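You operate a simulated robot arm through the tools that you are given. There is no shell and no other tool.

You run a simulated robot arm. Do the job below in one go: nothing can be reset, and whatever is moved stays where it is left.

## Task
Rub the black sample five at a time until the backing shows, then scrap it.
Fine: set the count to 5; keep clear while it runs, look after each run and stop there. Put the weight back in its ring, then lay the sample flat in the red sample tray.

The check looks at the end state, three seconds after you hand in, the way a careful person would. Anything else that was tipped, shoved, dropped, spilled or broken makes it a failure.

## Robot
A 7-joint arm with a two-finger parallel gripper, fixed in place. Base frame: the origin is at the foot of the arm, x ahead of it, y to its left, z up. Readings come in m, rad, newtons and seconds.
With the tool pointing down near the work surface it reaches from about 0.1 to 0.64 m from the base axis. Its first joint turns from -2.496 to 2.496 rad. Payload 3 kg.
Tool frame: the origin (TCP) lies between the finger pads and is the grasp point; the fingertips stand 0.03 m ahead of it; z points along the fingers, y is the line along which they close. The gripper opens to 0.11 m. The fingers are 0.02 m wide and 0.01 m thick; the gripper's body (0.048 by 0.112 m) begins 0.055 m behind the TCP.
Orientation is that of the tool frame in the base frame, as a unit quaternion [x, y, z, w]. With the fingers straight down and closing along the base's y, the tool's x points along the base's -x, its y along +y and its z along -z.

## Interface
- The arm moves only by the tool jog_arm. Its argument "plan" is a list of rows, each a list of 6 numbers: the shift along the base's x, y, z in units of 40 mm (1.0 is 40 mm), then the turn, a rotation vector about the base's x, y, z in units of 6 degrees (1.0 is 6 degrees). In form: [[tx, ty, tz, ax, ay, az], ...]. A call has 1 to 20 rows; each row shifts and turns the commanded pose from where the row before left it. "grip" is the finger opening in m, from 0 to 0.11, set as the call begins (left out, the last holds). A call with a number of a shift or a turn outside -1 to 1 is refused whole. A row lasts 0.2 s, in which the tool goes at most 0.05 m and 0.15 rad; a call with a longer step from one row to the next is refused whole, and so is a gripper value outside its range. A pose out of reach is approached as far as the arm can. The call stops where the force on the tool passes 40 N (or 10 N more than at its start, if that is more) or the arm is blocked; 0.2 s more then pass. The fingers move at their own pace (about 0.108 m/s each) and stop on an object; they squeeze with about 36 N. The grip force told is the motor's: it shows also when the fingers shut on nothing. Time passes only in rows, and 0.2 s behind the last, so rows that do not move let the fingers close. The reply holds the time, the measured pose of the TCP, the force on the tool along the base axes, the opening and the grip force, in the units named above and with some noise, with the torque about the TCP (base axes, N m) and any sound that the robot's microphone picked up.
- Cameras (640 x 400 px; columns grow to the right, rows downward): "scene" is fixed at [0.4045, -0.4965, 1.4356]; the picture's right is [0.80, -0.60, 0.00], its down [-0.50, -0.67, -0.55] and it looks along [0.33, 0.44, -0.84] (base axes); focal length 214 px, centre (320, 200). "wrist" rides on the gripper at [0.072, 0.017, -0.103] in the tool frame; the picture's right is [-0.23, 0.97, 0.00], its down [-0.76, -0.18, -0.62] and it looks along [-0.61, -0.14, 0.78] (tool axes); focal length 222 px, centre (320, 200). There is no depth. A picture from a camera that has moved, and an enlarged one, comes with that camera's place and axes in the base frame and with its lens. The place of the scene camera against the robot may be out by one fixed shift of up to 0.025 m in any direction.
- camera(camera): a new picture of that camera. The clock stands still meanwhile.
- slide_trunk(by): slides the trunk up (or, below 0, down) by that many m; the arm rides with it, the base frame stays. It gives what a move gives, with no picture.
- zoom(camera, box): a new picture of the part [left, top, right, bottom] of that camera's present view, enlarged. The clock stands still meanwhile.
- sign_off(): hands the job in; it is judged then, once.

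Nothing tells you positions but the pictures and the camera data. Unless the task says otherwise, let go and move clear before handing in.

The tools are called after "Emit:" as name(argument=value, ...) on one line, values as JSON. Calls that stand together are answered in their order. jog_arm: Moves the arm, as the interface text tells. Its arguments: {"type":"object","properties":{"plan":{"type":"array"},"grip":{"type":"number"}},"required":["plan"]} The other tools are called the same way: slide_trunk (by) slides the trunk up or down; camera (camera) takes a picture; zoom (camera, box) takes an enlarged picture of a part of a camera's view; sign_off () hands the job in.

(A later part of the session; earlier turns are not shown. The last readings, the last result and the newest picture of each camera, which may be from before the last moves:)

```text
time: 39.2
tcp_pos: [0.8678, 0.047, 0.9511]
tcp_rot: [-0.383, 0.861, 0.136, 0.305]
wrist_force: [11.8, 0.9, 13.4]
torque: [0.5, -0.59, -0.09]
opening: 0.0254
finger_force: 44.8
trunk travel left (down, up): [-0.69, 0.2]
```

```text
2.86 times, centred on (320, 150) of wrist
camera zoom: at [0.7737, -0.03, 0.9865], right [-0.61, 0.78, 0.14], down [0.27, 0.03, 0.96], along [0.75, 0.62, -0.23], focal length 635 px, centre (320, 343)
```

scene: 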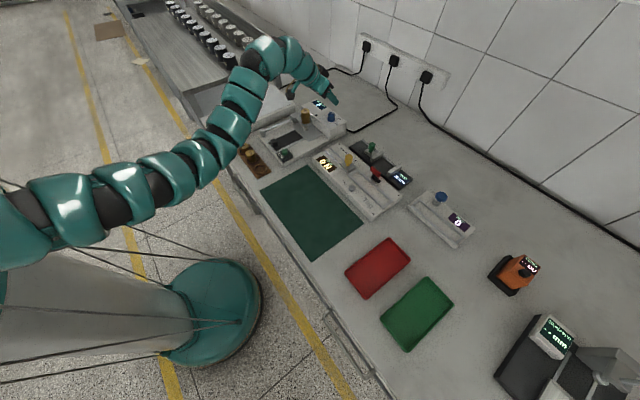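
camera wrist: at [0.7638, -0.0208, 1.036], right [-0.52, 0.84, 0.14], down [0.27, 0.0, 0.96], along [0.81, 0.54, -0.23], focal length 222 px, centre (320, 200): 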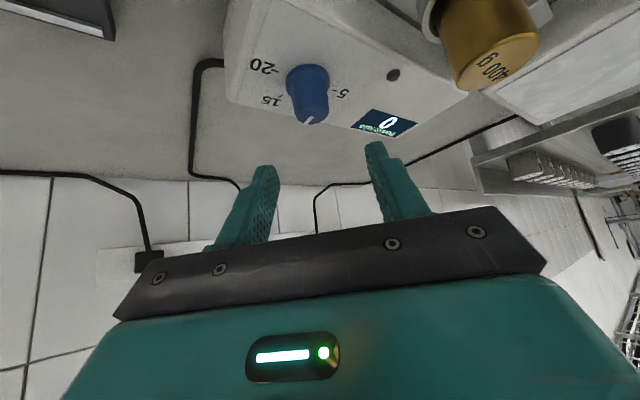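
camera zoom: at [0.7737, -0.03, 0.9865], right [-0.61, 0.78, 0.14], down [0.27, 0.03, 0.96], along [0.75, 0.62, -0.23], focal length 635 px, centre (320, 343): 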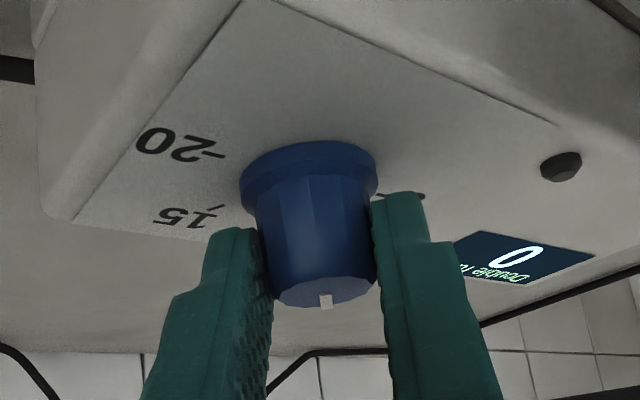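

Turned 48° so far. I'll release, lift, rotate back, and regrasp for the remainder.

Emit:
jog_arm(plan=[[0, 0, 0, 0, 0, 0], [0, 0, 0, 0, 0, 0], [0, 0, 0.5, 0, 0, 0], [0, 0, 0.5, 0, 0, 0], [-0.01, 0.02, 0, 0, 0, -1], [-0.015, 0.03, 0, 0, 0, -1], [-0.015, 0.035, 0, 0, 0, -1], [-0.015, 0.035, 0, 0, 0, -1], [-0.02, 0.035, 0, 0, 0, -1], [-0.02, 0.035, 0, 0, 0, -1], [-0.015, 0.035, 0, 0, 0, -1], [-0.01, 0.035, 0, 0, 0, -1], [0, 0, 0, 0, 0, 0]], grip=0.06)

Emit:
zoom(camera="wrist", box=[240, 30, 420, 210])

```text
time: 42.0
tcp_pos: [0.8631, 0.0592, 0.9912]
tcp_rot: [0.0, 0.943, 0.001, 0.333]
wrist_force: [0.5, -0.1, 0.3]
torque: [0.01, 0.0, 0.01]
opening: 0.0601
finger_force: 0.0
trunk travel left (down, up): [-0.69, 0.2]
```

```text
2.22 times, centred on (330, 120) of wrist
camera zoom: at [0.7412, 0.0764, 1.0254], right [0.18, 0.97, 0.14], down [0.2, -0.18, 0.96], along [0.96, -0.14, -0.23], focal length 494 px, centre (298, 378)
```

zoom: 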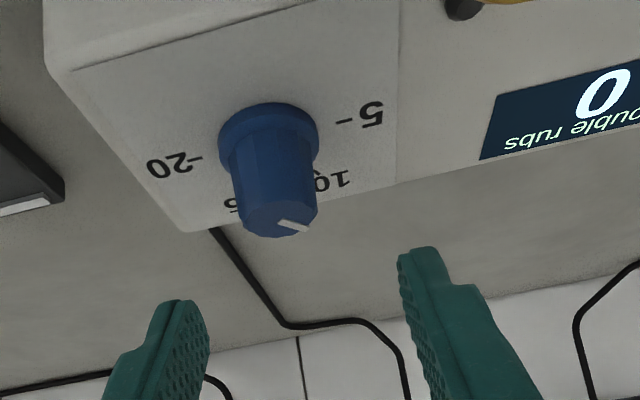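

The pointer moved to roughly the "10" side (~45–50° from 5). Descending again for the second turn.

Emit:
jog_arm(plan=[[0, 0, -0.5, 0, 0, 0], [0, -0.015, -0.4, 0, 0, 0], [0, 0, -0.1, 0, 0, 0], [0, 0, 0, 0, 0, 0]])

Emit:
jog_arm(plan=[[0, 0, 0, 0, 0, 0], [0, 0, 0, 0, 0, 0], [0, 0, 0, 0, 0, 0]], grip=0.0)

Emit:
jog_arm(plan=[[0.004, -0.03, 0, 0, 0, 1], [0.007, -0.03, 0, 0, 0, 1], [0.01, -0.029, 0, 0, 0, 1], [0.013, -0.028, 0, 0, 0, 1], [0.0145, -0.027, 0, 0, 0, 1], [0, 0, 0, 0, 0, 0]])

Emit:
zoom(camera="wrist", box=[220, 80, 420, 220])

```text
time: 43.0
tcp_pos: [0.8622, 0.0596, 0.9513]
tcp_rot: [0.0, 0.942, 0.001, 0.334]
wrist_force: [-0.4, 0.5, -0.7]
torque: [0.06, -0.03, 0.02]
opening: 0.06
finger_force: 0.1
trunk travel left (down, up): [-0.69, 0.2]
```

```text
time: 43.8
tcp_pos: [0.8634, 0.0586, 0.9519]
tcp_rot: [0.001, 0.943, 0.0, 0.334]
wrist_force: [0.1, -3.8, 3.1]
torque: [-0.13, 0.13, -0.03]
opening: 0.0257
finger_force: 45.0
trunk travel left (down, up): [-0.69, 0.2]
```

```text
time: 45.2
tcp_pos: [0.8641, 0.0524, 0.9529]
tcp_rot: [-0.245, 0.91, 0.088, 0.322]
wrist_force: [-0.9, -12.7, 6.7]
torque: [-0.81, 0.4, -0.14]
opening: 0.0253
finger_force: 44.4
trunk travel left (down, up): [-0.69, 0.2]
```

```text
2.86 times, centred on (320, 150) of wrist
camera zoom: at [0.7507, 0.0056, 0.9864], right [-0.34, 0.93, 0.14], down [0.26, -0.05, 0.96], along [0.9, 0.36, -0.23], focal length 635 px, centre (320, 343)
```

zoom: 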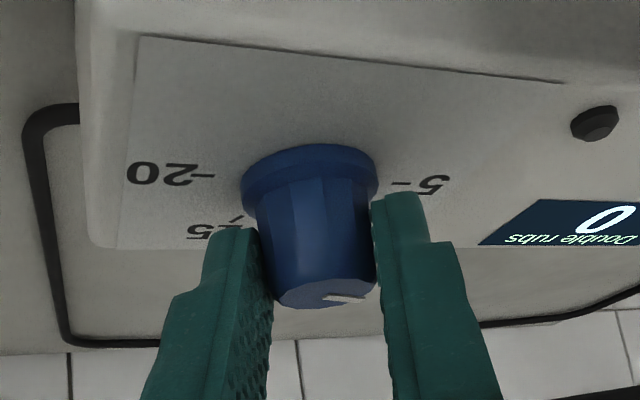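

Emit:
zoom(camera="wrist", box=[290, 150, 360, 200])

```text
8.00 times, centred on (325, 175) of wrist
camera zoom: at [0.7507, 0.0056, 0.9864], right [-0.34, 0.93, 0.14], down [0.26, -0.05, 0.96], along [0.9, 0.36, -0.23], focal length 1777 px, centre (280, 400)
```

zoom: 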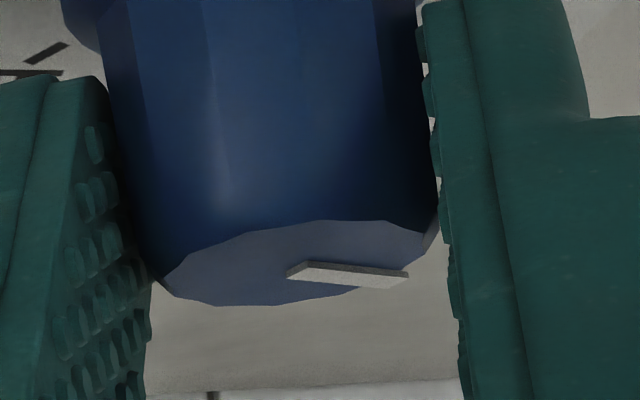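

Pointer is about 19° short of the 5 mark. Turning on in small steps.

Emit:
jog_arm(plan=[[0.0165, -0.045, 0, 0, 0, 1], [0.019, -0.035, 0, 0, 0, 1], [0.021, -0.03, 0, 0, 0, 1], [0, 0, 0, 0, 0, 0]])

Emit:
zoom(camera="wrist", box=[290, 150, 360, 200])

```text
time: 46.2
tcp_pos: [0.8673, 0.0477, 0.9539]
tcp_rot: [-0.384, 0.86, 0.137, 0.306]
wrist_force: [2.2, -10.8, 5.6]
torque: [-0.11, -0.63, -0.12]
opening: 0.0254
finger_force: 45.1
trunk travel left (down, up): [-0.69, 0.2]
```

```text
8.00 times, centred on (325, 175) of wrist
camera zoom: at [0.7732, -0.0306, 0.9863], right [-0.61, 0.78, 0.14], down [0.27, 0.03, 0.96], along [0.75, 0.62, -0.22], focal length 1777 px, centre (280, 400)
```

zoom: 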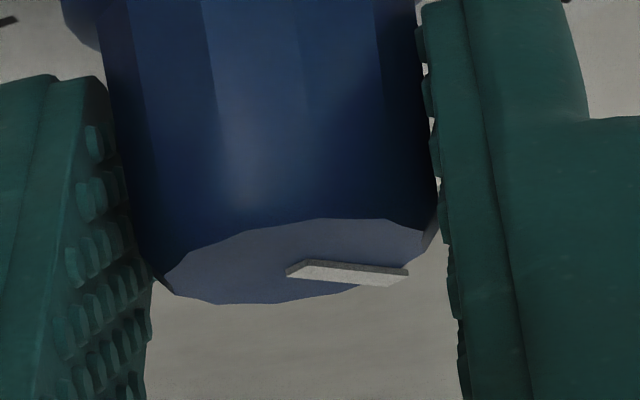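

Pointer should now be within a degree or two of 5. Releasing, lifting and viewing.

Emit:
jog_arm(plan=[[0, 0, 0, 0, 0, 0], [0, 0, 0, 0, 0, 0], [0, 0, 0.5, 0, 0, 0], [0, 0, 0.5, 0, 0, 0], [0, 0, 1, 0, 0, 0], [0, 0, 0, 0, 0, -1], [0, 0, 0, 0, 0, -1], [0, 0, 0, 0, 0, -1], [0, 0, 0, 0, 0, -1], [0, 0, 0, 0, 0, -1], [0, 0, 0, 0, 0, -1], [0, 0, 0, 0, 0, -1], [0, 0, 0, 0, 0, -1]], grip=0.06)

Emit:
jog_arm(plan=[[-1, -0.5, 0.3, 0, 0.5, 0], [-1, -0.3, 0.3, 0, 1, 0], [-0.5, 0, 0.3, 0, 1, 0], [0, 0, 0, 0, 0.5, 0], [0, 0, 0, 0, 0, 0]], grip=0.11)

Emit:
camera(camera="wrist")

Emit:
zoom(camera="scene", box=[290, 85, 370, 135])

```text
time: 49.0
tcp_pos: [0.8673, 0.0491, 1.031]
tcp_rot: [0.0, 0.943, 0.001, 0.333]
wrist_force: [-0.6, 0.7, 0.2]
torque: [-0.01, -0.01, -0.02]
opening: 0.0598
finger_force: 0.1
trunk travel left (down, up): [-0.69, 0.2]
```

```text
time: 50.2
tcp_pos: [0.7658, 0.0152, 1.0654]
tcp_rot: [0.0, 0.983, 0.002, 0.181]
wrist_force: [0.2, -0.1, 0.1]
torque: [-0.03, 0.01, 0.02]
opening: 0.1103
finger_force: 0.0
trunk travel left (down, up): [-0.69, 0.2]
```

```text
taken
camera wrist: at [0.6614, 0.0322, 1.1354], right [0.21, 0.97, 0.08], down [0.49, -0.18, 0.85], along [0.85, -0.14, -0.52], focal length 222 px, centre (320, 200)
```

wrist: 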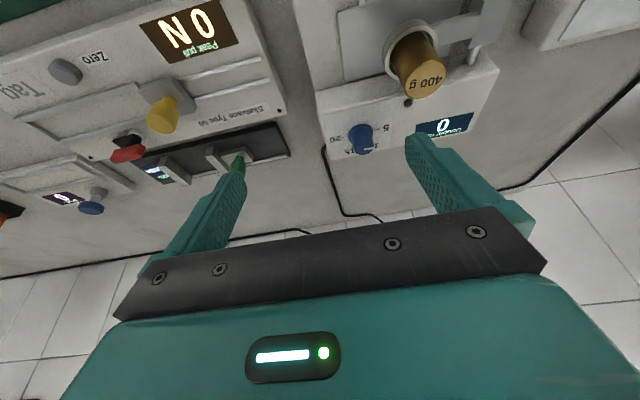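

```text
8.00 times, centred on (330, 110) of scene
camera zoom: at [0.4045, -0.4965, 1.4356], right [0.8, -0.6, 0.0], down [-0.5, -0.67, -0.55], along [0.33, 0.44, -0.84], focal length 1716 px, centre (240, 920)
```

zoom: 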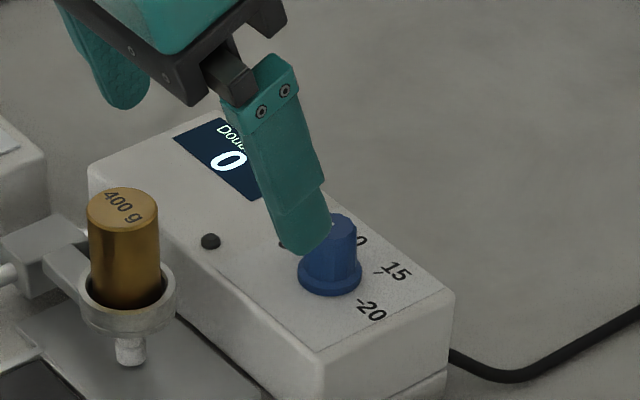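

Emit:
zoom(camera="wrist", box=[310, 100, 410, 170])

Emit:
jog_arm(plan=[[-1, -0.5, 0.3, 0, 0.5, 0], [-0.5, -1, 0.3, 0, 1, 0], [0, -1, 0.3, 0, 1, 0], [0, -1, 0.3, 0, 1, 0], [0, 0, 0, 0, 0, 0]])

Emit:
zoom(camera="scene", box=[290, 85, 370, 135])

```text
5.71 times, centred on (360, 135) of wrist
camera zoom: at [0.6614, 0.0322, 1.1354], right [0.21, 0.97, 0.08], down [0.49, -0.18, 0.85], along [0.85, -0.14, -0.52], focal length 1269 px, centre (91, 571)
```

zoom: 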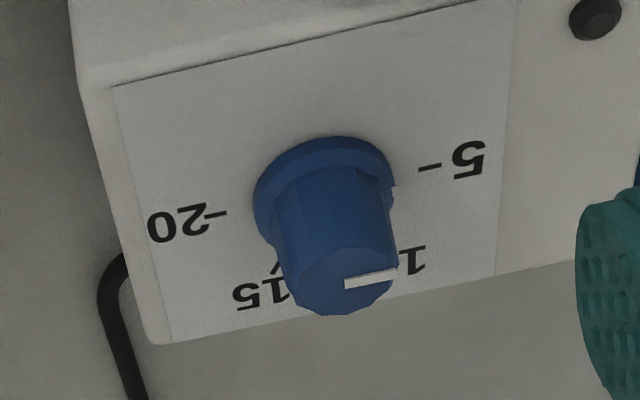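

```text
time: 51.4
tcp_pos: [0.7403, -0.1106, 1.1039]
tcp_rot: [0.0, 1.0, 0.001, 0.025]
wrist_force: [-0.2, -0.2, 0.4]
torque: [0.02, 0.02, 0.04]
opening: 0.1097
finger_force: 0.1
out of reach, approached as far as the arm can: row 1, 2
trunk travel left (down, up): [-0.69, 0.2]
```

```text
8.00 times, centred on (330, 110) of scene
camera zoom: at [0.4045, -0.4965, 1.4356], right [0.8, -0.6, 0.0], down [-0.5, -0.67, -0.55], along [0.33, 0.44, -0.84], focal length 1716 px, centre (240, 920)
```

zoom: 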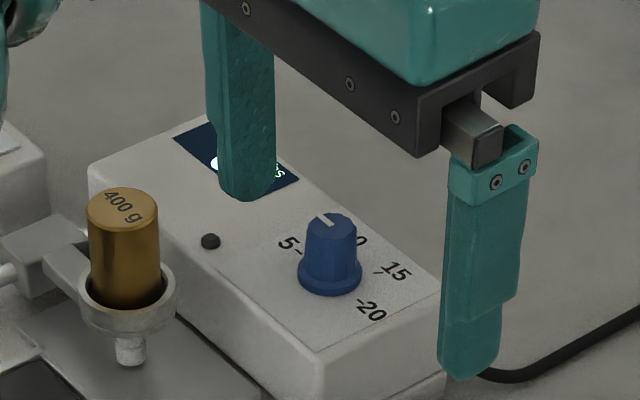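

The pointer is parallel with the 20–5 line and points at 5: the count is set to 5. Next I'll raise the trunk a bit for close-in work and get a good look at the Start button.

Emit:
slide_trunk(by=0.1)

Emit:
jog_arm(plan=[[0, 0, -1, 0, 0.48, 0], [0, 0, -1, 0, 0, 0], [0, 0, -1, 0, 0, 0], [0, 0, -0.8, 0, 0, 0], [-0.5, 0.5, 0, 0, 0, 0], [-1, 0.5, 0, 0, 0, 0], [-1, 0.5, 0, 0, 0, 0], [-0.5, 0.5, 0, 0, 0, 0], [0, 0.5, 0, 0, 0, 0]])

Emit:
camera(camera="wrist")

Emit:
zoom(camera="wrist", box=[260, 0, 500, 160])

```text
time: 52.7
tcp_pos: [0.7422, -0.1097, 1.2047]
tcp_rot: [-0.001, 1.0, 0.001, 0.025]
wrist_force: [-0.1, -1.2, -0.5]
torque: [0.0, 0.02, -0.03]
opening: 0.11
finger_force: 0.0
trunk travel left (down, up): [-0.79, 0.1]
```

```text
time: 54.7
tcp_pos: [0.6855, -0.0361, 1.0336]
tcp_rot: [-0.001, 1.0, 0.001, 0.001]
wrist_force: [-0.2, -1.0, 0.2]
torque: [0.01, 0.04, 0.02]
opening: 0.1103
finger_force: 0.0
out of reach, approached as far as the arm can: row 6, 7, 8
trunk travel left (down, up): [-0.79, 0.1]
```

```text
taken
camera wrist: at [0.612, -0.0188, 1.1365], right [0.23, 0.97, 0.0], down [0.76, -0.18, 0.62], along [0.61, -0.14, -0.78], focal length 222 px, centre (320, 200)
```

wrist: 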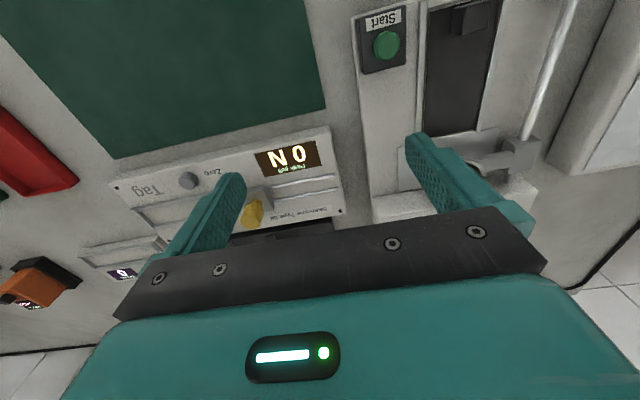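

```text
2.50 times, centred on (380, 80) of wrist
camera zoom: at [0.612, -0.0188, 1.1365], right [0.23, 0.97, 0.0], down [0.76, -0.18, 0.62], along [0.61, -0.14, -0.78], focal length 555 px, centre (170, 500)
```

zoom: 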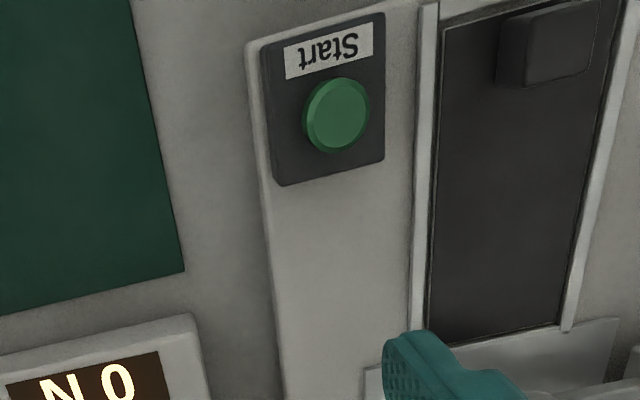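

Start button confirmed at ≈ (0.641, 0.034), top z≈0.899. I'll raise the trunk to the top, lower the arm and come over the button with the fingers closed and the gripper turned 90° so its body stays narrow beside the carriage.

Emit:
slide_trunk(by=0.1)

Emit:
jog_arm(plan=[[0, 0, -1, 0, 0, 0], [0, 0, -1, 0, 0, 0], [0, 0, -0.5, 0, 0, 0], [-0.5, 0.5, 0, 0, 0, 0], [-0.6, 0.5, 0, 0, 0, 0], [0, 0.75, 0, 0, 0, 0], [0, 0, 0, 0, 0, 1], [0, 0, 0, 0, 0, 1], [0, 0, 0, 0, 0, 1], [0, 0, 0, 0, 0, 1], [0, 0, 0, 0, 0, 1], [0, 0, 0, 0, 0, 1], [0, 0, 0, 0, 0, 1], [0, 0, 0, 0, 0, 1], [0, 0, 0, 0, 0, 1], [0, 0, 0, 0, 0, 1], [0, 0, 0, 0, 0, 1], [0, 0, 0, 0, 0, 1], [0, 0, 0, 0, 0, 1], [0, 0, 0, 0, 0, 1]], grip=0.0)

Emit:
camera(camera="wrist")

Emit:
camera(camera="scene")

```text
time: 56.0
tcp_pos: [0.6846, -0.0354, 1.1338]
tcp_rot: [-0.001, 1.0, 0.001, 0.0]
wrist_force: [0.4, -0.2, 0.2]
torque: [0.0, 0.0, -0.01]
opening: 0.1099
finger_force: 0.1
trunk travel left (down, up): [-0.89, 0.0]
```

```text
time: 60.2
tcp_pos: [0.6407, 0.0346, 1.0331]
tcp_rot: [-0.67, 0.742, 0.001, 0.0]
wrist_force: [0.0, -0.3, -0.1]
torque: [0.03, 0.01, -0.02]
opening: 0.0
finger_force: 36.6
trunk travel left (down, up): [-0.89, 0.0]
```

```text
taken
camera wrist: at [0.6162, -0.0358, 1.136], right [-0.95, 0.33, 0.0], down [0.26, 0.74, 0.62], along [0.2, 0.59, -0.78], focal length 222 px, centre (320, 200)
```

wrist: 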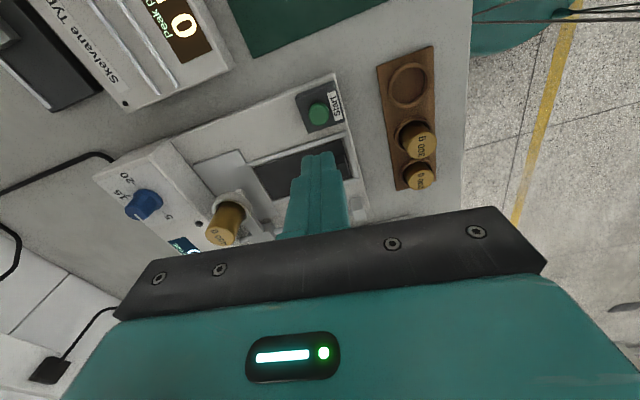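

```text
taken
```

scene: 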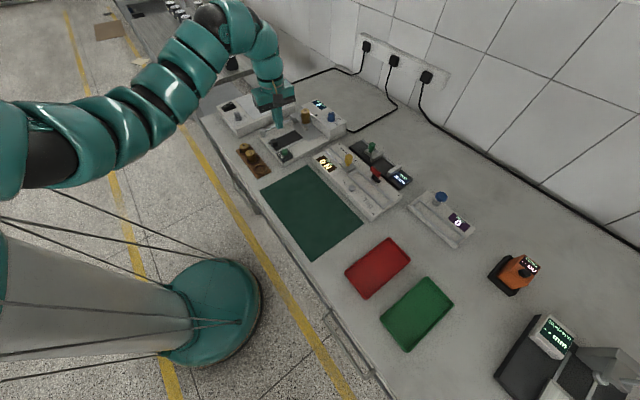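

The fingertips are aligned directly above the Start button. Descending to just above it.

Emit:
jog_arm(plan=[[0, 0, -0.8, 0, 0, 0], [0, 0, -0.8, 0, 0, 0], [0, 0, -0.6, 0, 0, 0], [0, 0, -0.2, 0, 0, 0], [0, 0, 0, 0, 0, 0]])

Emit:
zoom(camera="wrist", box=[220, 80, 420, 220])

Emit:
zoom(camera="scene", box=[220, 80, 360, 180])

```text
time: 61.4
tcp_pos: [0.6405, 0.0353, 0.9371]
tcp_rot: [-0.669, 0.743, 0.001, -0.001]
wrist_force: [0.1, 0.2, -0.6]
torque: [0.01, 0.02, 0.03]
opening: 0.0001
finger_force: 35.9
trunk travel left (down, up): [-0.89, 0.0]
```

```text
2.86 times, centred on (320, 150) of wrist
camera zoom: at [0.6158, -0.0344, 1.0405], right [-0.94, 0.33, 0.0], down [0.26, 0.74, 0.62], along [0.2, 0.59, -0.78], focal length 635 px, centre (320, 343)
```

zoom: 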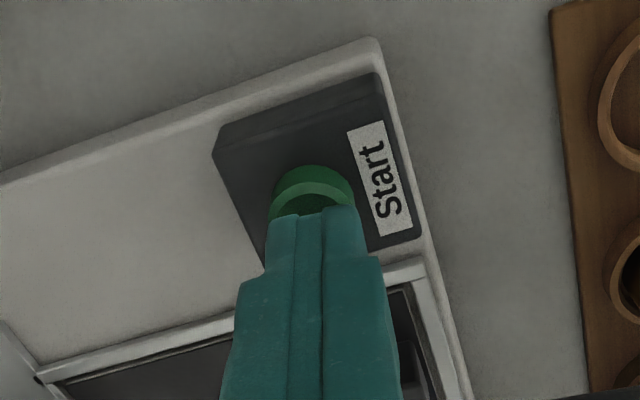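

```text
4.00 times, centred on (290, 130) of scene
camera zoom: at [0.4045, -0.4965, 1.4356], right [0.8, -0.6, 0.0], down [-0.5, -0.67, -0.55], along [0.33, 0.44, -0.84], focal length 858 px, centre (440, 480)
```

zoom: 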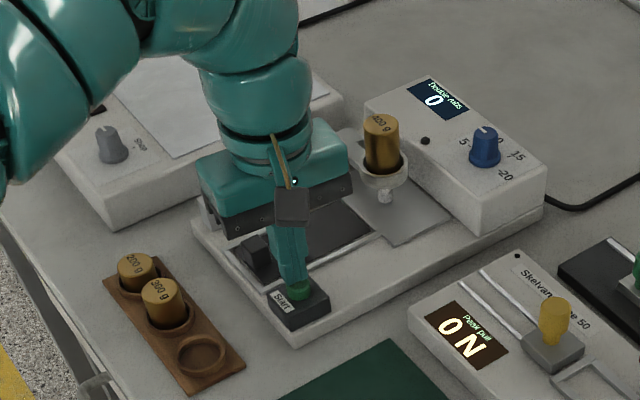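

Aligned over the button. Pressing and withdrawing upward and to the right at once.

Emit:
jog_arm(plan=[[0, 0, -0.15, 0, 0, 0], [0, 0, -0.1, 0, 0, 0], [0, 0, -0.1, 0, 0, 0], [0, 0, 0.6, 0, 0, 0], [0, -0.6, 0.8, 0, 0, 0], [0, -0.8, 0.6, 0, 0, 0], [0, -1, 0.3, 0, 0, 0], [0, -1, 0, 0, 0, 0]])

Emit:
zoom(camera="scene", box=[220, 80, 360, 180])

```text
time: 63.2
tcp_pos: [0.6416, -0.1018, 1.0166]
tcp_rot: [-0.669, 0.743, 0.001, 0.001]
wrist_force: [0.0, 0.3, -0.8]
torque: [-0.03, -0.01, 0.0]
opening: 0.0001
finger_force: 36.3
trunk travel left (down, up): [-0.89, 0.0]
heard: click
```

```text
4.00 times, centred on (290, 130) of scene
camera zoom: at [0.4045, -0.4965, 1.4356], right [0.8, -0.6, 0.0], down [-0.5, -0.67, -0.55], along [0.33, 0.44, -0.84], focal length 858 px, centre (440, 480)
```

zoom: 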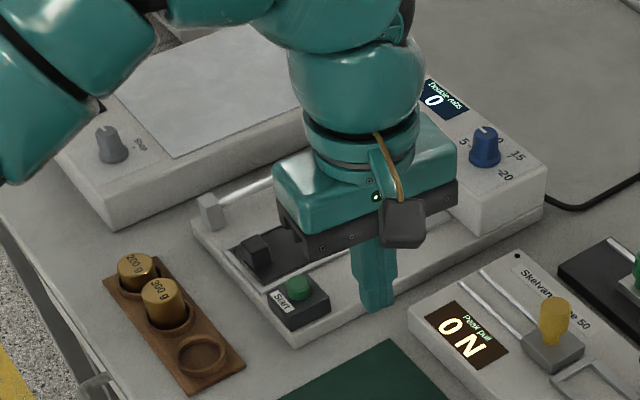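

The button clicked. Moving further clear while it runs, then I'll watch.

Emit:
jog_arm(plan=[[0, -1, 0.2, 0, 0, 0], [0, -1, 0, 0, 0, 0], [0, -1, 0, 0, 0, 0], [-0.5, -0.5, 0, 0, 0, 0]])

Emit:
zoom(camera="scene", box=[220, 80, 360, 180])

```text
time: 64.2
tcp_pos: [0.6212, -0.2397, 1.0234]
tcp_rot: [-0.67, 0.742, 0.001, 0.0]
wrist_force: [0.1, -0.8, 0.2]
torque: [0.01, -0.01, 0.01]
opening: 0.0
finger_force: 36.6
trunk travel left (down, up): [-0.89, 0.0]
```

```text
4.00 times, centred on (290, 130) of scene
camera zoom: at [0.4045, -0.4965, 1.4356], right [0.8, -0.6, 0.0], down [-0.5, -0.67, -0.55], along [0.33, 0.44, -0.84], focal length 858 px, centre (440, 480)
```

zoom: 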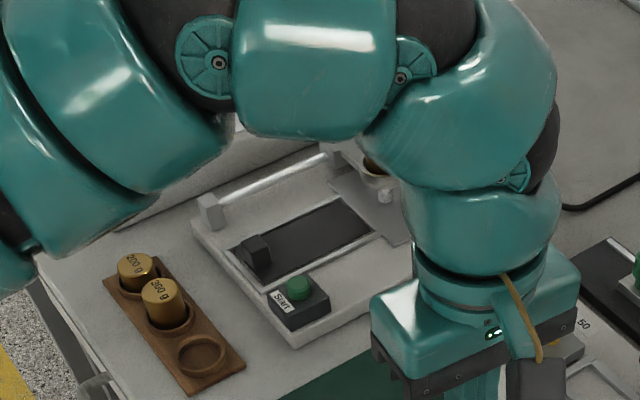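

Emit:
jog_arm(plan=[[-0.5, -1, 0, 0, 0, 0], [-0.5, -1, 0, 0, 0, 0], [0, -1, 0, 0, 0, 0]])

Emit:
camera(camera="scene")

Emit:
zoom(camera="scene", box=[220, 80, 360, 180])

```text
time: 65.0
tcp_pos: [0.5812, -0.3631, 1.024]
tcp_rot: [-0.67, 0.743, 0.001, 0.0]
wrist_force: [0.1, -0.5, 0.5]
torque: [0.02, 0.02, -0.03]
opening: 0.0001
finger_force: 36.2
trunk travel left (down, up): [-0.89, 0.0]
```

```text
taken
```

scene: 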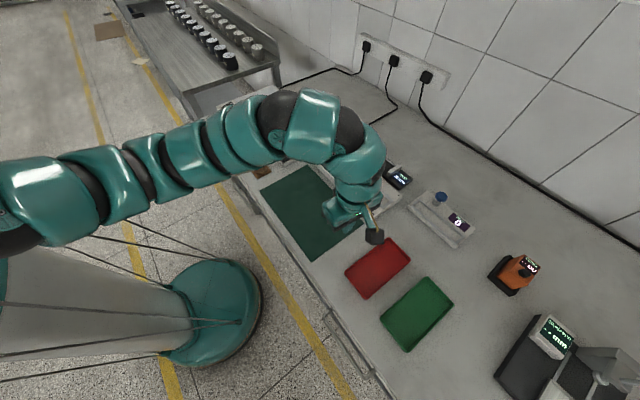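

```text
4.00 times, centred on (290, 130) of scene
camera zoom: at [0.4045, -0.4965, 1.4356], right [0.8, -0.6, 0.0], down [-0.5, -0.67, -0.55], along [0.33, 0.44, -0.84], focal length 858 px, centre (440, 480)
```

zoom: 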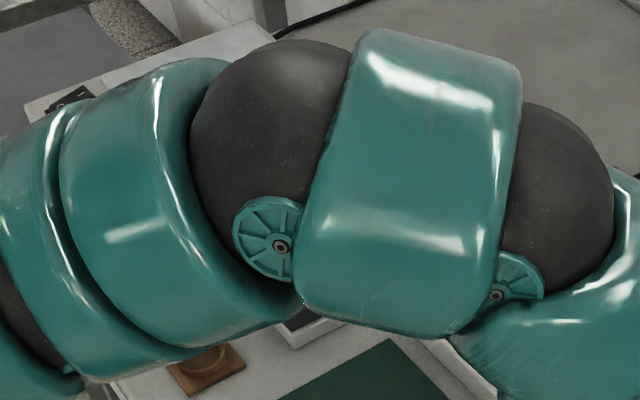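

The arm blocks the scene view. I'll pull it back toward the base, away from the machine, so I can watch.

Emit:
jog_arm(plan=[[-1, 0.5, 0.3, 0, 0, 0], [-1, 0.5, 0.3, 0, 0, 0], [-1, 0.5, 0, 0, 0, 0], [-1, 0.5, 0, 0, 0, 0], [-0.5, 0.5, 0, 0, 0, 0], [0, 0.5, 0, 0, 0, 0]])

Emit:
camera(camera="scene")

Emit:
zoom(camera="scene", box=[220, 80, 360, 180])

```text
time: 66.4
tcp_pos: [0.4193, -0.2704, 1.0462]
tcp_rot: [-0.669, 0.743, 0.001, -0.001]
wrist_force: [0.3, -0.5, -0.2]
torque: [0.02, -0.03, 0.01]
opening: 0.0
finger_force: 35.8
out of reach, approached as far as the arm can: row 5, 6
trunk travel left (down, up): [-0.89, 0.0]
```

```text
taken
```

scene: 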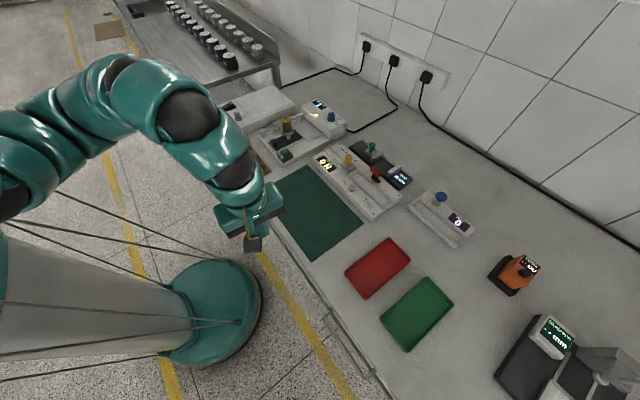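

```text
4.00 times, centred on (290, 130) of scene
camera zoom: at [0.4045, -0.4965, 1.4356], right [0.8, -0.6, 0.0], down [-0.5, -0.67, -0.55], along [0.33, 0.44, -0.84], focal length 858 px, centre (440, 480)
```

zoom: 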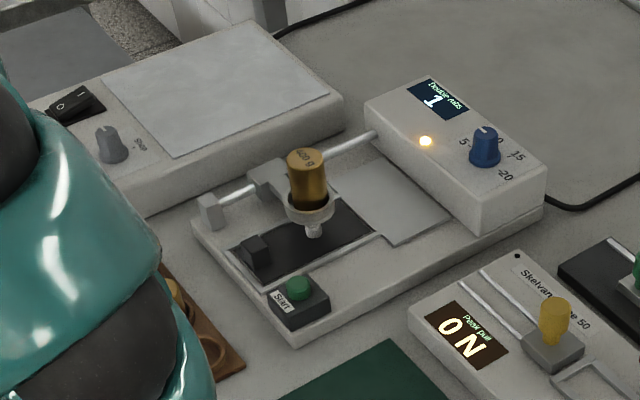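

It is running: lamp lit, count at 1. I stay clear and wait.

Emit:
jog_arm(plan=[[0, 0, 0, 0, 0, 0], [0, 0, 0, 0, 0, 0], [0, 0, 0, 0, 0, 0], [0, 0, 0, 0, 0, 0], [0, 0, 0, 0, 0, 0], [0, 0, 0, 0, 0, 0], [0, 0, 0, 0, 0, 0], [0, 0, 0, 0, 0, 0], [0, 0, 0, 0, 0, 0], [0, 0, 0, 0, 0, 0], [0, 0, 0, 0, 0, 0], [0, 0, 0, 0, 0, 0], [0, 0, 0, 0, 0, 0], [0, 0, 0, 0, 0, 0], [0, 0, 0, 0, 0, 0], [0, 0, 0, 0, 0, 0], [0, 0, 0, 0, 0, 0], [0, 0, 0, 0, 0, 0], [0, 0, 0, 0, 0, 0], [0, 0, 0, 0, 0, 0]])

Emit:
zoom(camera="scene", box=[220, 80, 360, 180])

```text
time: 70.6
tcp_pos: [0.4201, -0.2708, 1.047]
tcp_rot: [-0.669, 0.743, 0.002, 0.0]
wrist_force: [-0.3, -0.1, 0.1]
torque: [-0.01, 0.02, 0.0]
opening: 0.0001
finger_force: 36.6
trunk travel left (down, up): [-0.89, 0.0]
```

```text
4.00 times, centred on (290, 130) of scene
camera zoom: at [0.4045, -0.4965, 1.4356], right [0.8, -0.6, 0.0], down [-0.5, -0.67, -0.55], along [0.33, 0.44, -0.84], focal length 858 px, centre (440, 480)
```

zoom: 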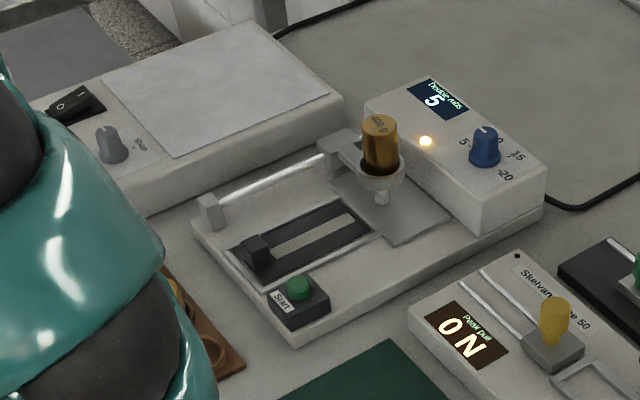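

Count reached 5 and a lighter track is showing on the sample. I'll wait for the lamp to go out and look closely.

Emit:
jog_arm(plan=[[0, 0, 0, 0, 0, 0], [0, 0, 0, 0, 0, 0], [0, 0, 0, 0, 0, 0], [0, 0, 0, 0, 0, 0], [0, 0, 0, 0, 0, 0]])

Emit:
zoom(camera="scene", box=[260, 110, 350, 165])

Emit:
zoom(camera="scene", box=[270, 125, 320, 160])

```text
time: 71.8
tcp_pos: [0.4201, -0.2714, 1.047]
tcp_rot: [-0.67, 0.743, 0.002, -0.001]
wrist_force: [0.0, 0.0, -0.8]
torque: [0.04, -0.02, 0.02]
opening: 0.0
finger_force: 35.9
trunk travel left (down, up): [-0.89, 0.0]
```

```text
7.11 times, centred on (305, 138) of scene
camera zoom: at [0.4045, -0.4965, 1.4356], right [0.8, -0.6, 0.0], down [-0.5, -0.67, -0.55], along [0.33, 0.44, -0.84], focal length 1525 px, centre (427, 644)
```

zoom: 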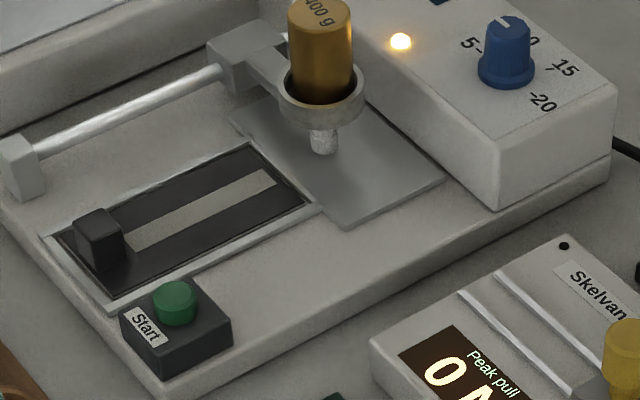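

```text
11.43 times, centred on (295, 142) of scene
camera zoom: at [0.4045, -0.4965, 1.4356], right [0.8, -0.6, 0.0], down [-0.5, -0.67, -0.55], along [0.33, 0.44, -0.84], focal length 2451 px, centre (606, 857)
```

zoom: 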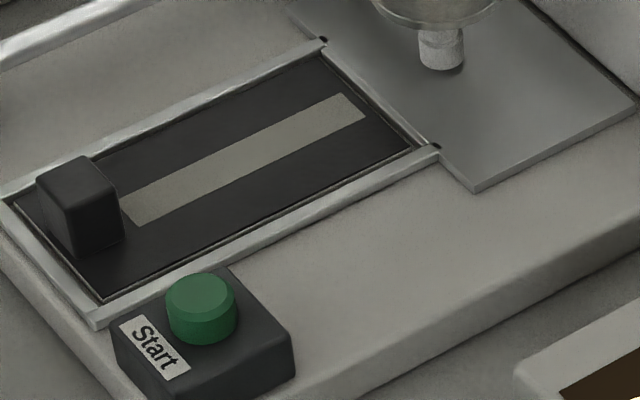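

The lamp is still lit though the carriage is parked. I'll wait a little more and check again.

Emit:
jog_arm(plan=[[0, 0, 0, 0, 0, 0], [0, 0, 0, 0, 0, 0], [0, 0, 0, 0, 0, 0], [0, 0, 0, 0, 0, 0], [0, 0, 0, 0, 0, 0], [0, 0, 0, 0, 0, 0], [0, 0, 0, 0, 0, 0], [0, 0, 0, 0, 0, 0], [0, 0, 0, 0, 0, 0], [0, 0, 0, 0, 0, 0]])

Emit:
zoom(camera="scene", box=[220, 80, 360, 180])

```text
time: 74.0
tcp_pos: [0.421, -0.2709, 1.0459]
tcp_rot: [-0.669, 0.743, 0.002, -0.001]
wrist_force: [0.3, -1.1, -0.1]
torque: [0.0, 0.03, 0.01]
opening: 0.0
finger_force: 35.8
trunk travel left (down, up): [-0.89, 0.0]
```

```text
4.00 times, centred on (290, 130) of scene
camera zoom: at [0.4045, -0.4965, 1.4356], right [0.8, -0.6, 0.0], down [-0.5, -0.67, -0.55], along [0.33, 0.44, -0.84], focal length 858 px, centre (440, 480)
```

zoom: 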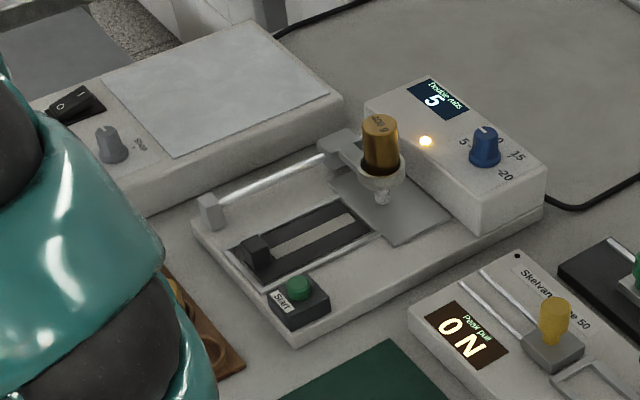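

Emit:
jog_arm(plan=[[0, 0, 0, 0, 0, 0], [0, 0, 0, 0, 0, 0], [0, 0, 0, 0, 0, 0], [0, 0, 0, 0, 0, 0], [0, 0, 0, 0, 0, 0], [0, 0, 0, 0, 0, 0], [0, 0, 0, 0, 0, 0], [0, 0, 0, 0, 0, 0], [0, 0, 0, 0, 0, 0], [0, 0, 0, 0, 0, 0], [0, 0, 0, 0, 0, 0], [0, 0, 0, 0, 0, 0], [0, 0, 0, 0, 0, 0], [0, 0, 0, 0, 0, 0], [0, 0, 0, 0, 0, 0], [0, 0, 0, 0, 0, 0], [0, 0, 0, 0, 0, 0], [0, 0, 0, 0, 0, 0], [0, 0, 0, 0, 0, 0], [0, 0, 0, 0, 0, 0]])

Emit:
zoom(camera="scene", box=[220, 80, 360, 180])

```text
time: 78.2
tcp_pos: [0.4205, -0.2699, 1.0471]
tcp_rot: [-0.669, 0.743, 0.002, 0.0]
wrist_force: [-0.9, -0.3, 0.2]
torque: [0.01, 0.01, 0.0]
opening: 0.0001
finger_force: 36.2
trunk travel left (down, up): [-0.89, 0.0]
```

```text
4.00 times, centred on (290, 130) of scene
camera zoom: at [0.4045, -0.4965, 1.4356], right [0.8, -0.6, 0.0], down [-0.5, -0.67, -0.55], along [0.33, 0.44, -0.84], focal length 858 px, centre (440, 480)
```

zoom: 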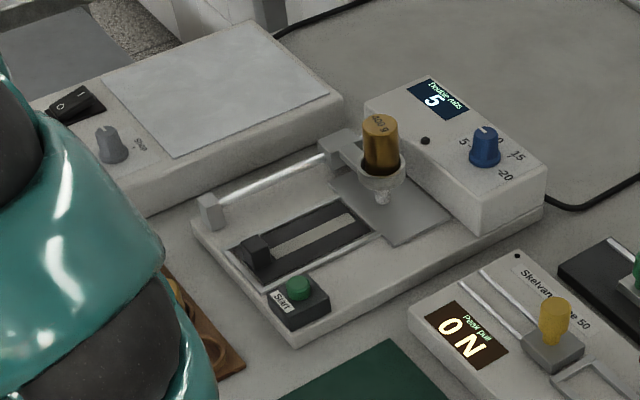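

The lamp is out: the run of 5 is finished. I'll bring the wrist camera over for a close look at the track.

Emit:
jog_arm(plan=[[0.4, 1, 0, 0, 0, 0], [0.4, 1, 0, 0, 0, 0], [0.4, 1, 0, 0, 0, 0], [0.5, 1, 0, 0, 0, 0], [0.5, 1, 0, 0, 0, 0], [0.5, 1, 0, 0, 0, 0], [0.5, 1, 0, 0, 0, 0], [0.5, 1, 0, 0, 0, 0]])

Emit:
camera(camera="wrist")

```text
time: 80.0
tcp_pos: [0.5679, 0.0503, 1.0476]
tcp_rot: [-0.669, 0.743, 0.001, -0.001]
wrist_force: [0.1, 0.1, -0.5]
torque: [0.02, 0.01, 0.01]
opening: 0.0
finger_force: 36.4
trunk travel left (down, up): [-0.89, 0.0]
```

```text
taken
camera wrist: at [0.543, -0.0198, 1.1503], right [-0.94, 0.33, 0.0], down [0.26, 0.74, 0.62], along [0.2, 0.59, -0.78], focal length 222 px, centre (320, 200)
```

wrist: 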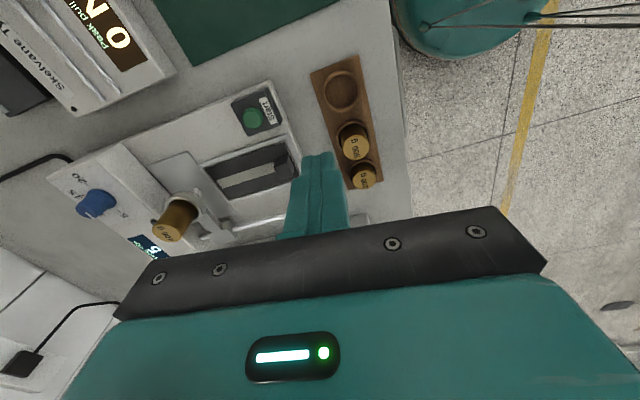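

Emit:
zoom(camera="wrist", box=[200, 130, 310, 205])

Emit:
zoom(camera="wrist", box=[225, 155, 265, 180])

```text
5.33 times, centred on (255, 168) of wrist
camera zoom: at [0.543, -0.0198, 1.1503], right [-0.94, 0.33, 0.0], down [0.26, 0.74, 0.62], along [0.2, 0.59, -0.78], focal length 1185 px, centre (667, 373)
```

zoom: 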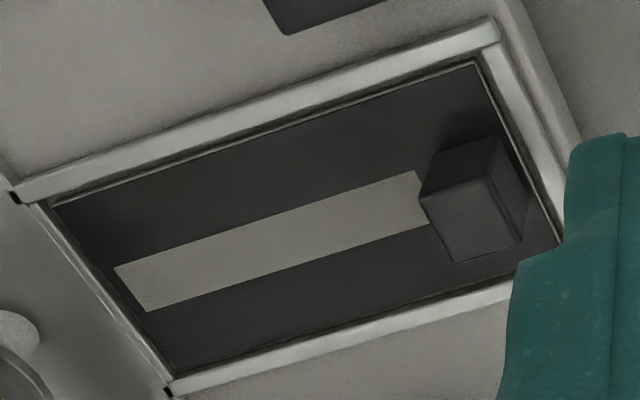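

```text
16.00 times, centred on (245, 168) of wrist
camera zoom: at [0.543, -0.0198, 1.1503], right [-0.94, 0.33, 0.0], down [0.26, 0.74, 0.62], along [0.2, 0.59, -0.78], focal length 3554 px, centre (1520, 720)
```

zoom: 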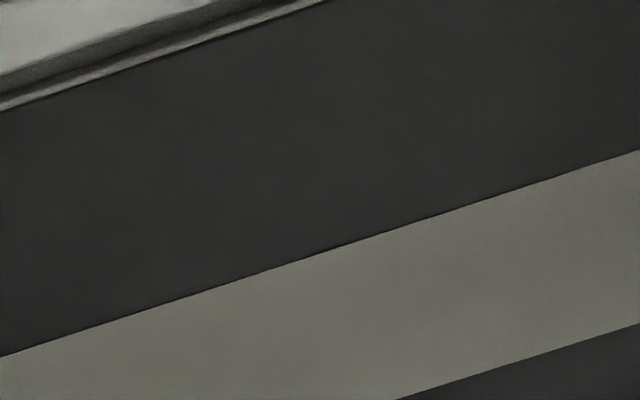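

The track is a uniform pale grey-beige. I need to judge whether that is really the backing or only a dulled coat, so I'll compare it with the sample's edge and other surfaces up close.

Emit:
zoom(camera="wrist", box=[205, 160, 240, 182])

Emit:
zoom(camera="wrist", box=[255, 138, 310, 172])

Emit:
zoom(camera="scene", box=[280, 125, 310, 145])

```text
16.00 times, centred on (222, 171) of wrist
camera zoom: at [0.543, -0.0198, 1.1503], right [-0.94, 0.33, 0.0], down [0.26, 0.74, 0.62], along [0.2, 0.59, -0.78], focal length 3554 px, centre (1880, 664)
```

zoom: 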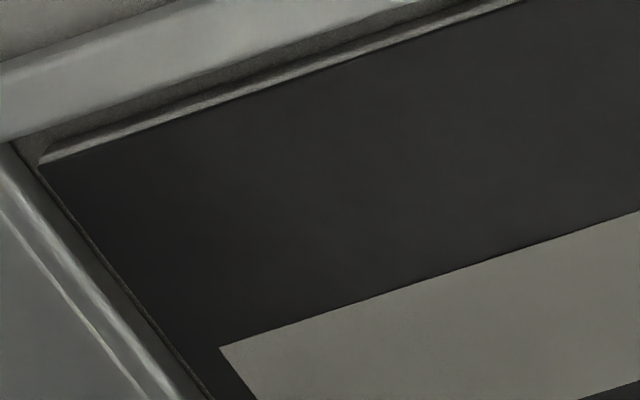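

```text
11.64 times, centred on (282, 155) of wrist
camera zoom: at [0.543, -0.0198, 1.1503], right [-0.94, 0.33, 0.0], down [0.26, 0.74, 0.62], along [0.2, 0.59, -0.78], focal length 2585 px, centre (756, 724)
```

zoom: 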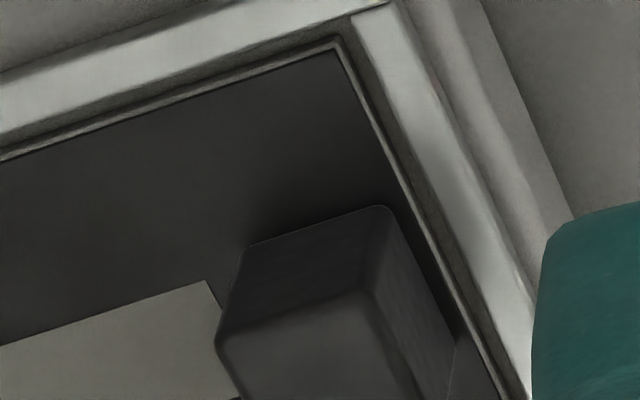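

```text
16.00 times, centred on (295, 135) of scene
camera zoom: at [0.4045, -0.4965, 1.4356], right [0.8, -0.6, 0.0], down [-0.5, -0.67, -0.55], along [0.33, 0.44, -0.84], focal length 3432 px, centre (720, 1240)
```

zoom: 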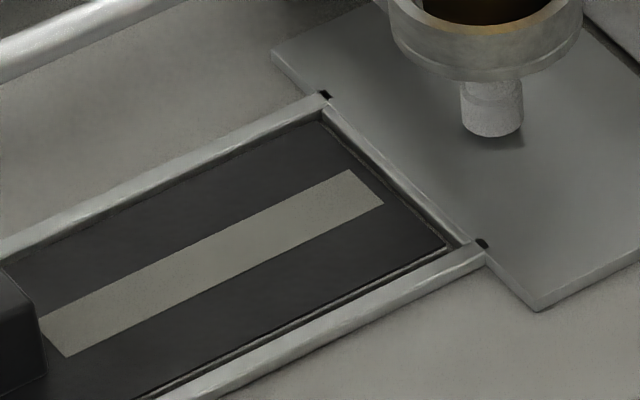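

The sample's side faces look light too — that edge is likely the backing layer. Let me zoom right in on the edge and the track for a colour comparison.

Emit:
zoom(camera="wrist", box=[224, 158, 240, 168])

Emit:
zoom(camera="wrist", box=[272, 158, 288, 168])

Emit:
zoom(camera="wrist", box=[280, 136, 296, 146])

```text
16.00 times, centred on (232, 163) of wrist
camera zoom: at [0.543, -0.0198, 1.1503], right [-0.94, 0.33, 0.0], down [0.26, 0.74, 0.62], along [0.2, 0.59, -0.78], focal length 3554 px, centre (1728, 792)
```

zoom: 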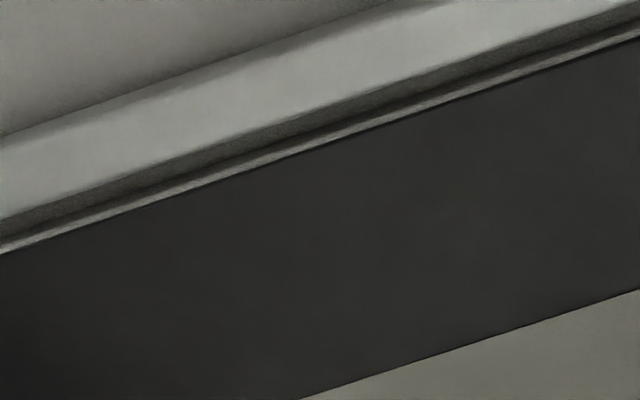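

```text
16.00 times, centred on (280, 163) of wrist
camera zoom: at [0.543, -0.0198, 1.1503], right [-0.94, 0.33, 0.0], down [0.26, 0.74, 0.62], along [0.2, 0.59, -0.78], focal length 3554 px, centre (960, 792)
```

zoom: 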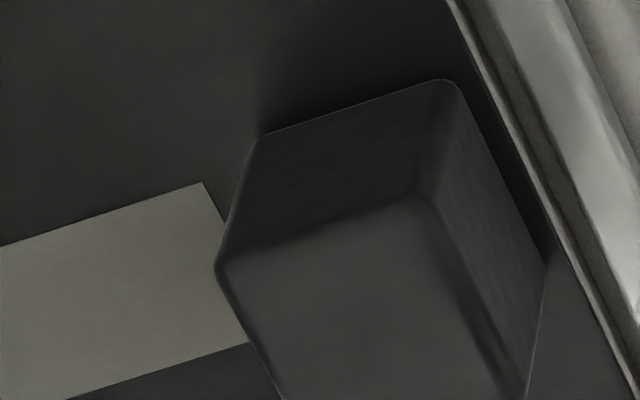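

```text
16.00 times, centred on (288, 141) of wrist
camera zoom: at [0.543, -0.0198, 1.1503], right [-0.94, 0.33, 0.0], down [0.26, 0.74, 0.62], along [0.2, 0.59, -0.78], focal length 3554 px, centre (832, 1144)
```

zoom: 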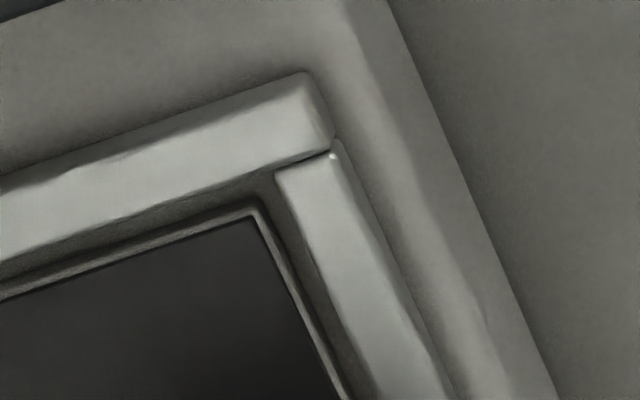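

I want a solid comparison: how bright are side faces versus top faces of the same material in this light? Zooming on the casing's edge and the tray rim.

Emit:
zoom(camera="wrist", box=[120, 75, 310, 200])

Emit:
zoom(camera="scene", box=[284, 138, 308, 153])

```text
3.20 times, centred on (215, 138) of wrist
camera zoom: at [0.543, -0.0198, 1.1503], right [-0.94, 0.33, 0.0], down [0.26, 0.74, 0.62], along [0.2, 0.59, -0.78], focal length 711 px, centre (656, 400)
```

zoom: 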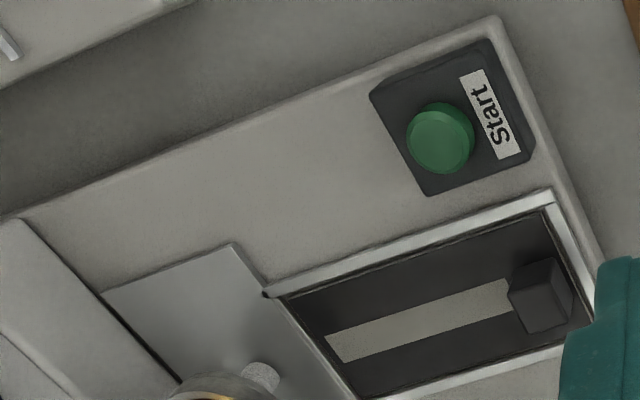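

```text
16.00 times, centred on (296, 146) of scene
camera zoom: at [0.4045, -0.4965, 1.4356], right [0.8, -0.6, 0.0], down [-0.5, -0.67, -0.55], along [0.33, 0.44, -0.84], focal length 3432 px, centre (704, 1072)
```

zoom: 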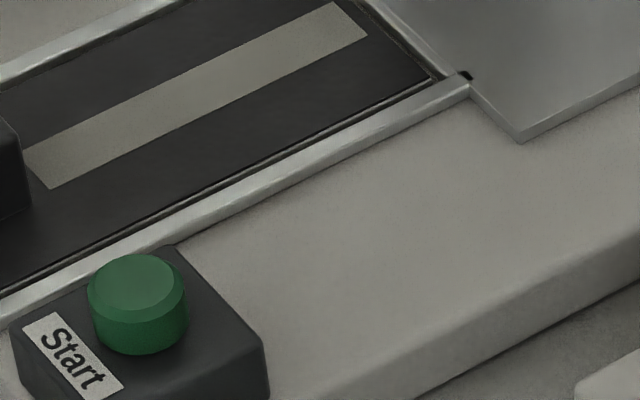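

Emit:
zoom(camera="wrist", box=[196, 108, 220, 123])

Emit:
zoom(camera="wrist", box=[225, 155, 249, 170])

Emit:
zoom(camera="wrist", box=[180, 150, 300, 210])

```text
16.00 times, centred on (208, 116) of wrist
camera zoom: at [0.543, -0.0198, 1.1503], right [-0.94, 0.33, 0.0], down [0.26, 0.74, 0.62], along [0.2, 0.59, -0.78], focal length 3554 px, centre (2112, 1552)
```

zoom: 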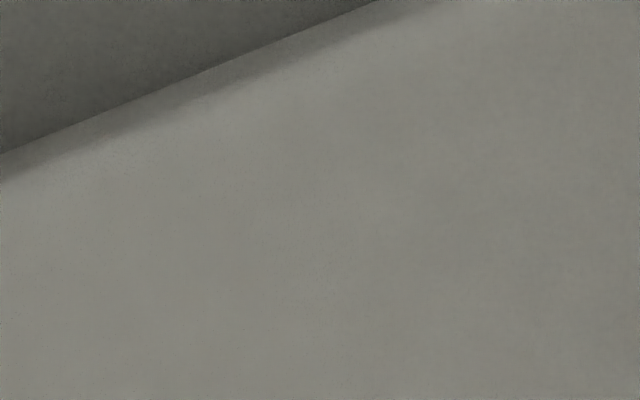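

```text
16.00 times, centred on (237, 162) of wrist
camera zoom: at [0.543, -0.0198, 1.1503], right [-0.94, 0.33, 0.0], down [0.26, 0.74, 0.62], along [0.2, 0.59, -0.78], focal length 3554 px, centre (1648, 800)
```

zoom: 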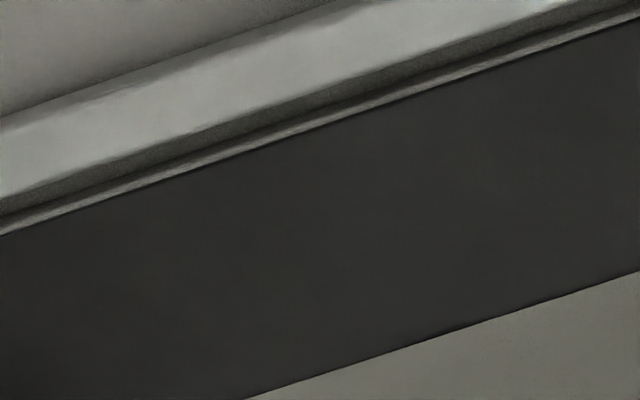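

```text
5.33 times, centred on (240, 180) of wrist
camera zoom: at [0.543, -0.0198, 1.1503], right [-0.94, 0.33, 0.0], down [0.26, 0.74, 0.62], along [0.2, 0.59, -0.78], focal length 1185 px, centre (747, 307)
```

zoom: 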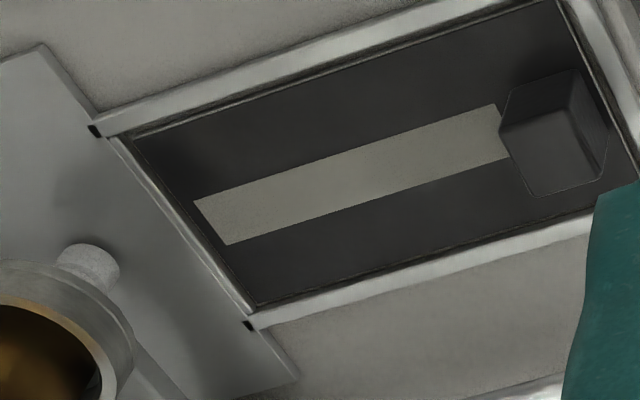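

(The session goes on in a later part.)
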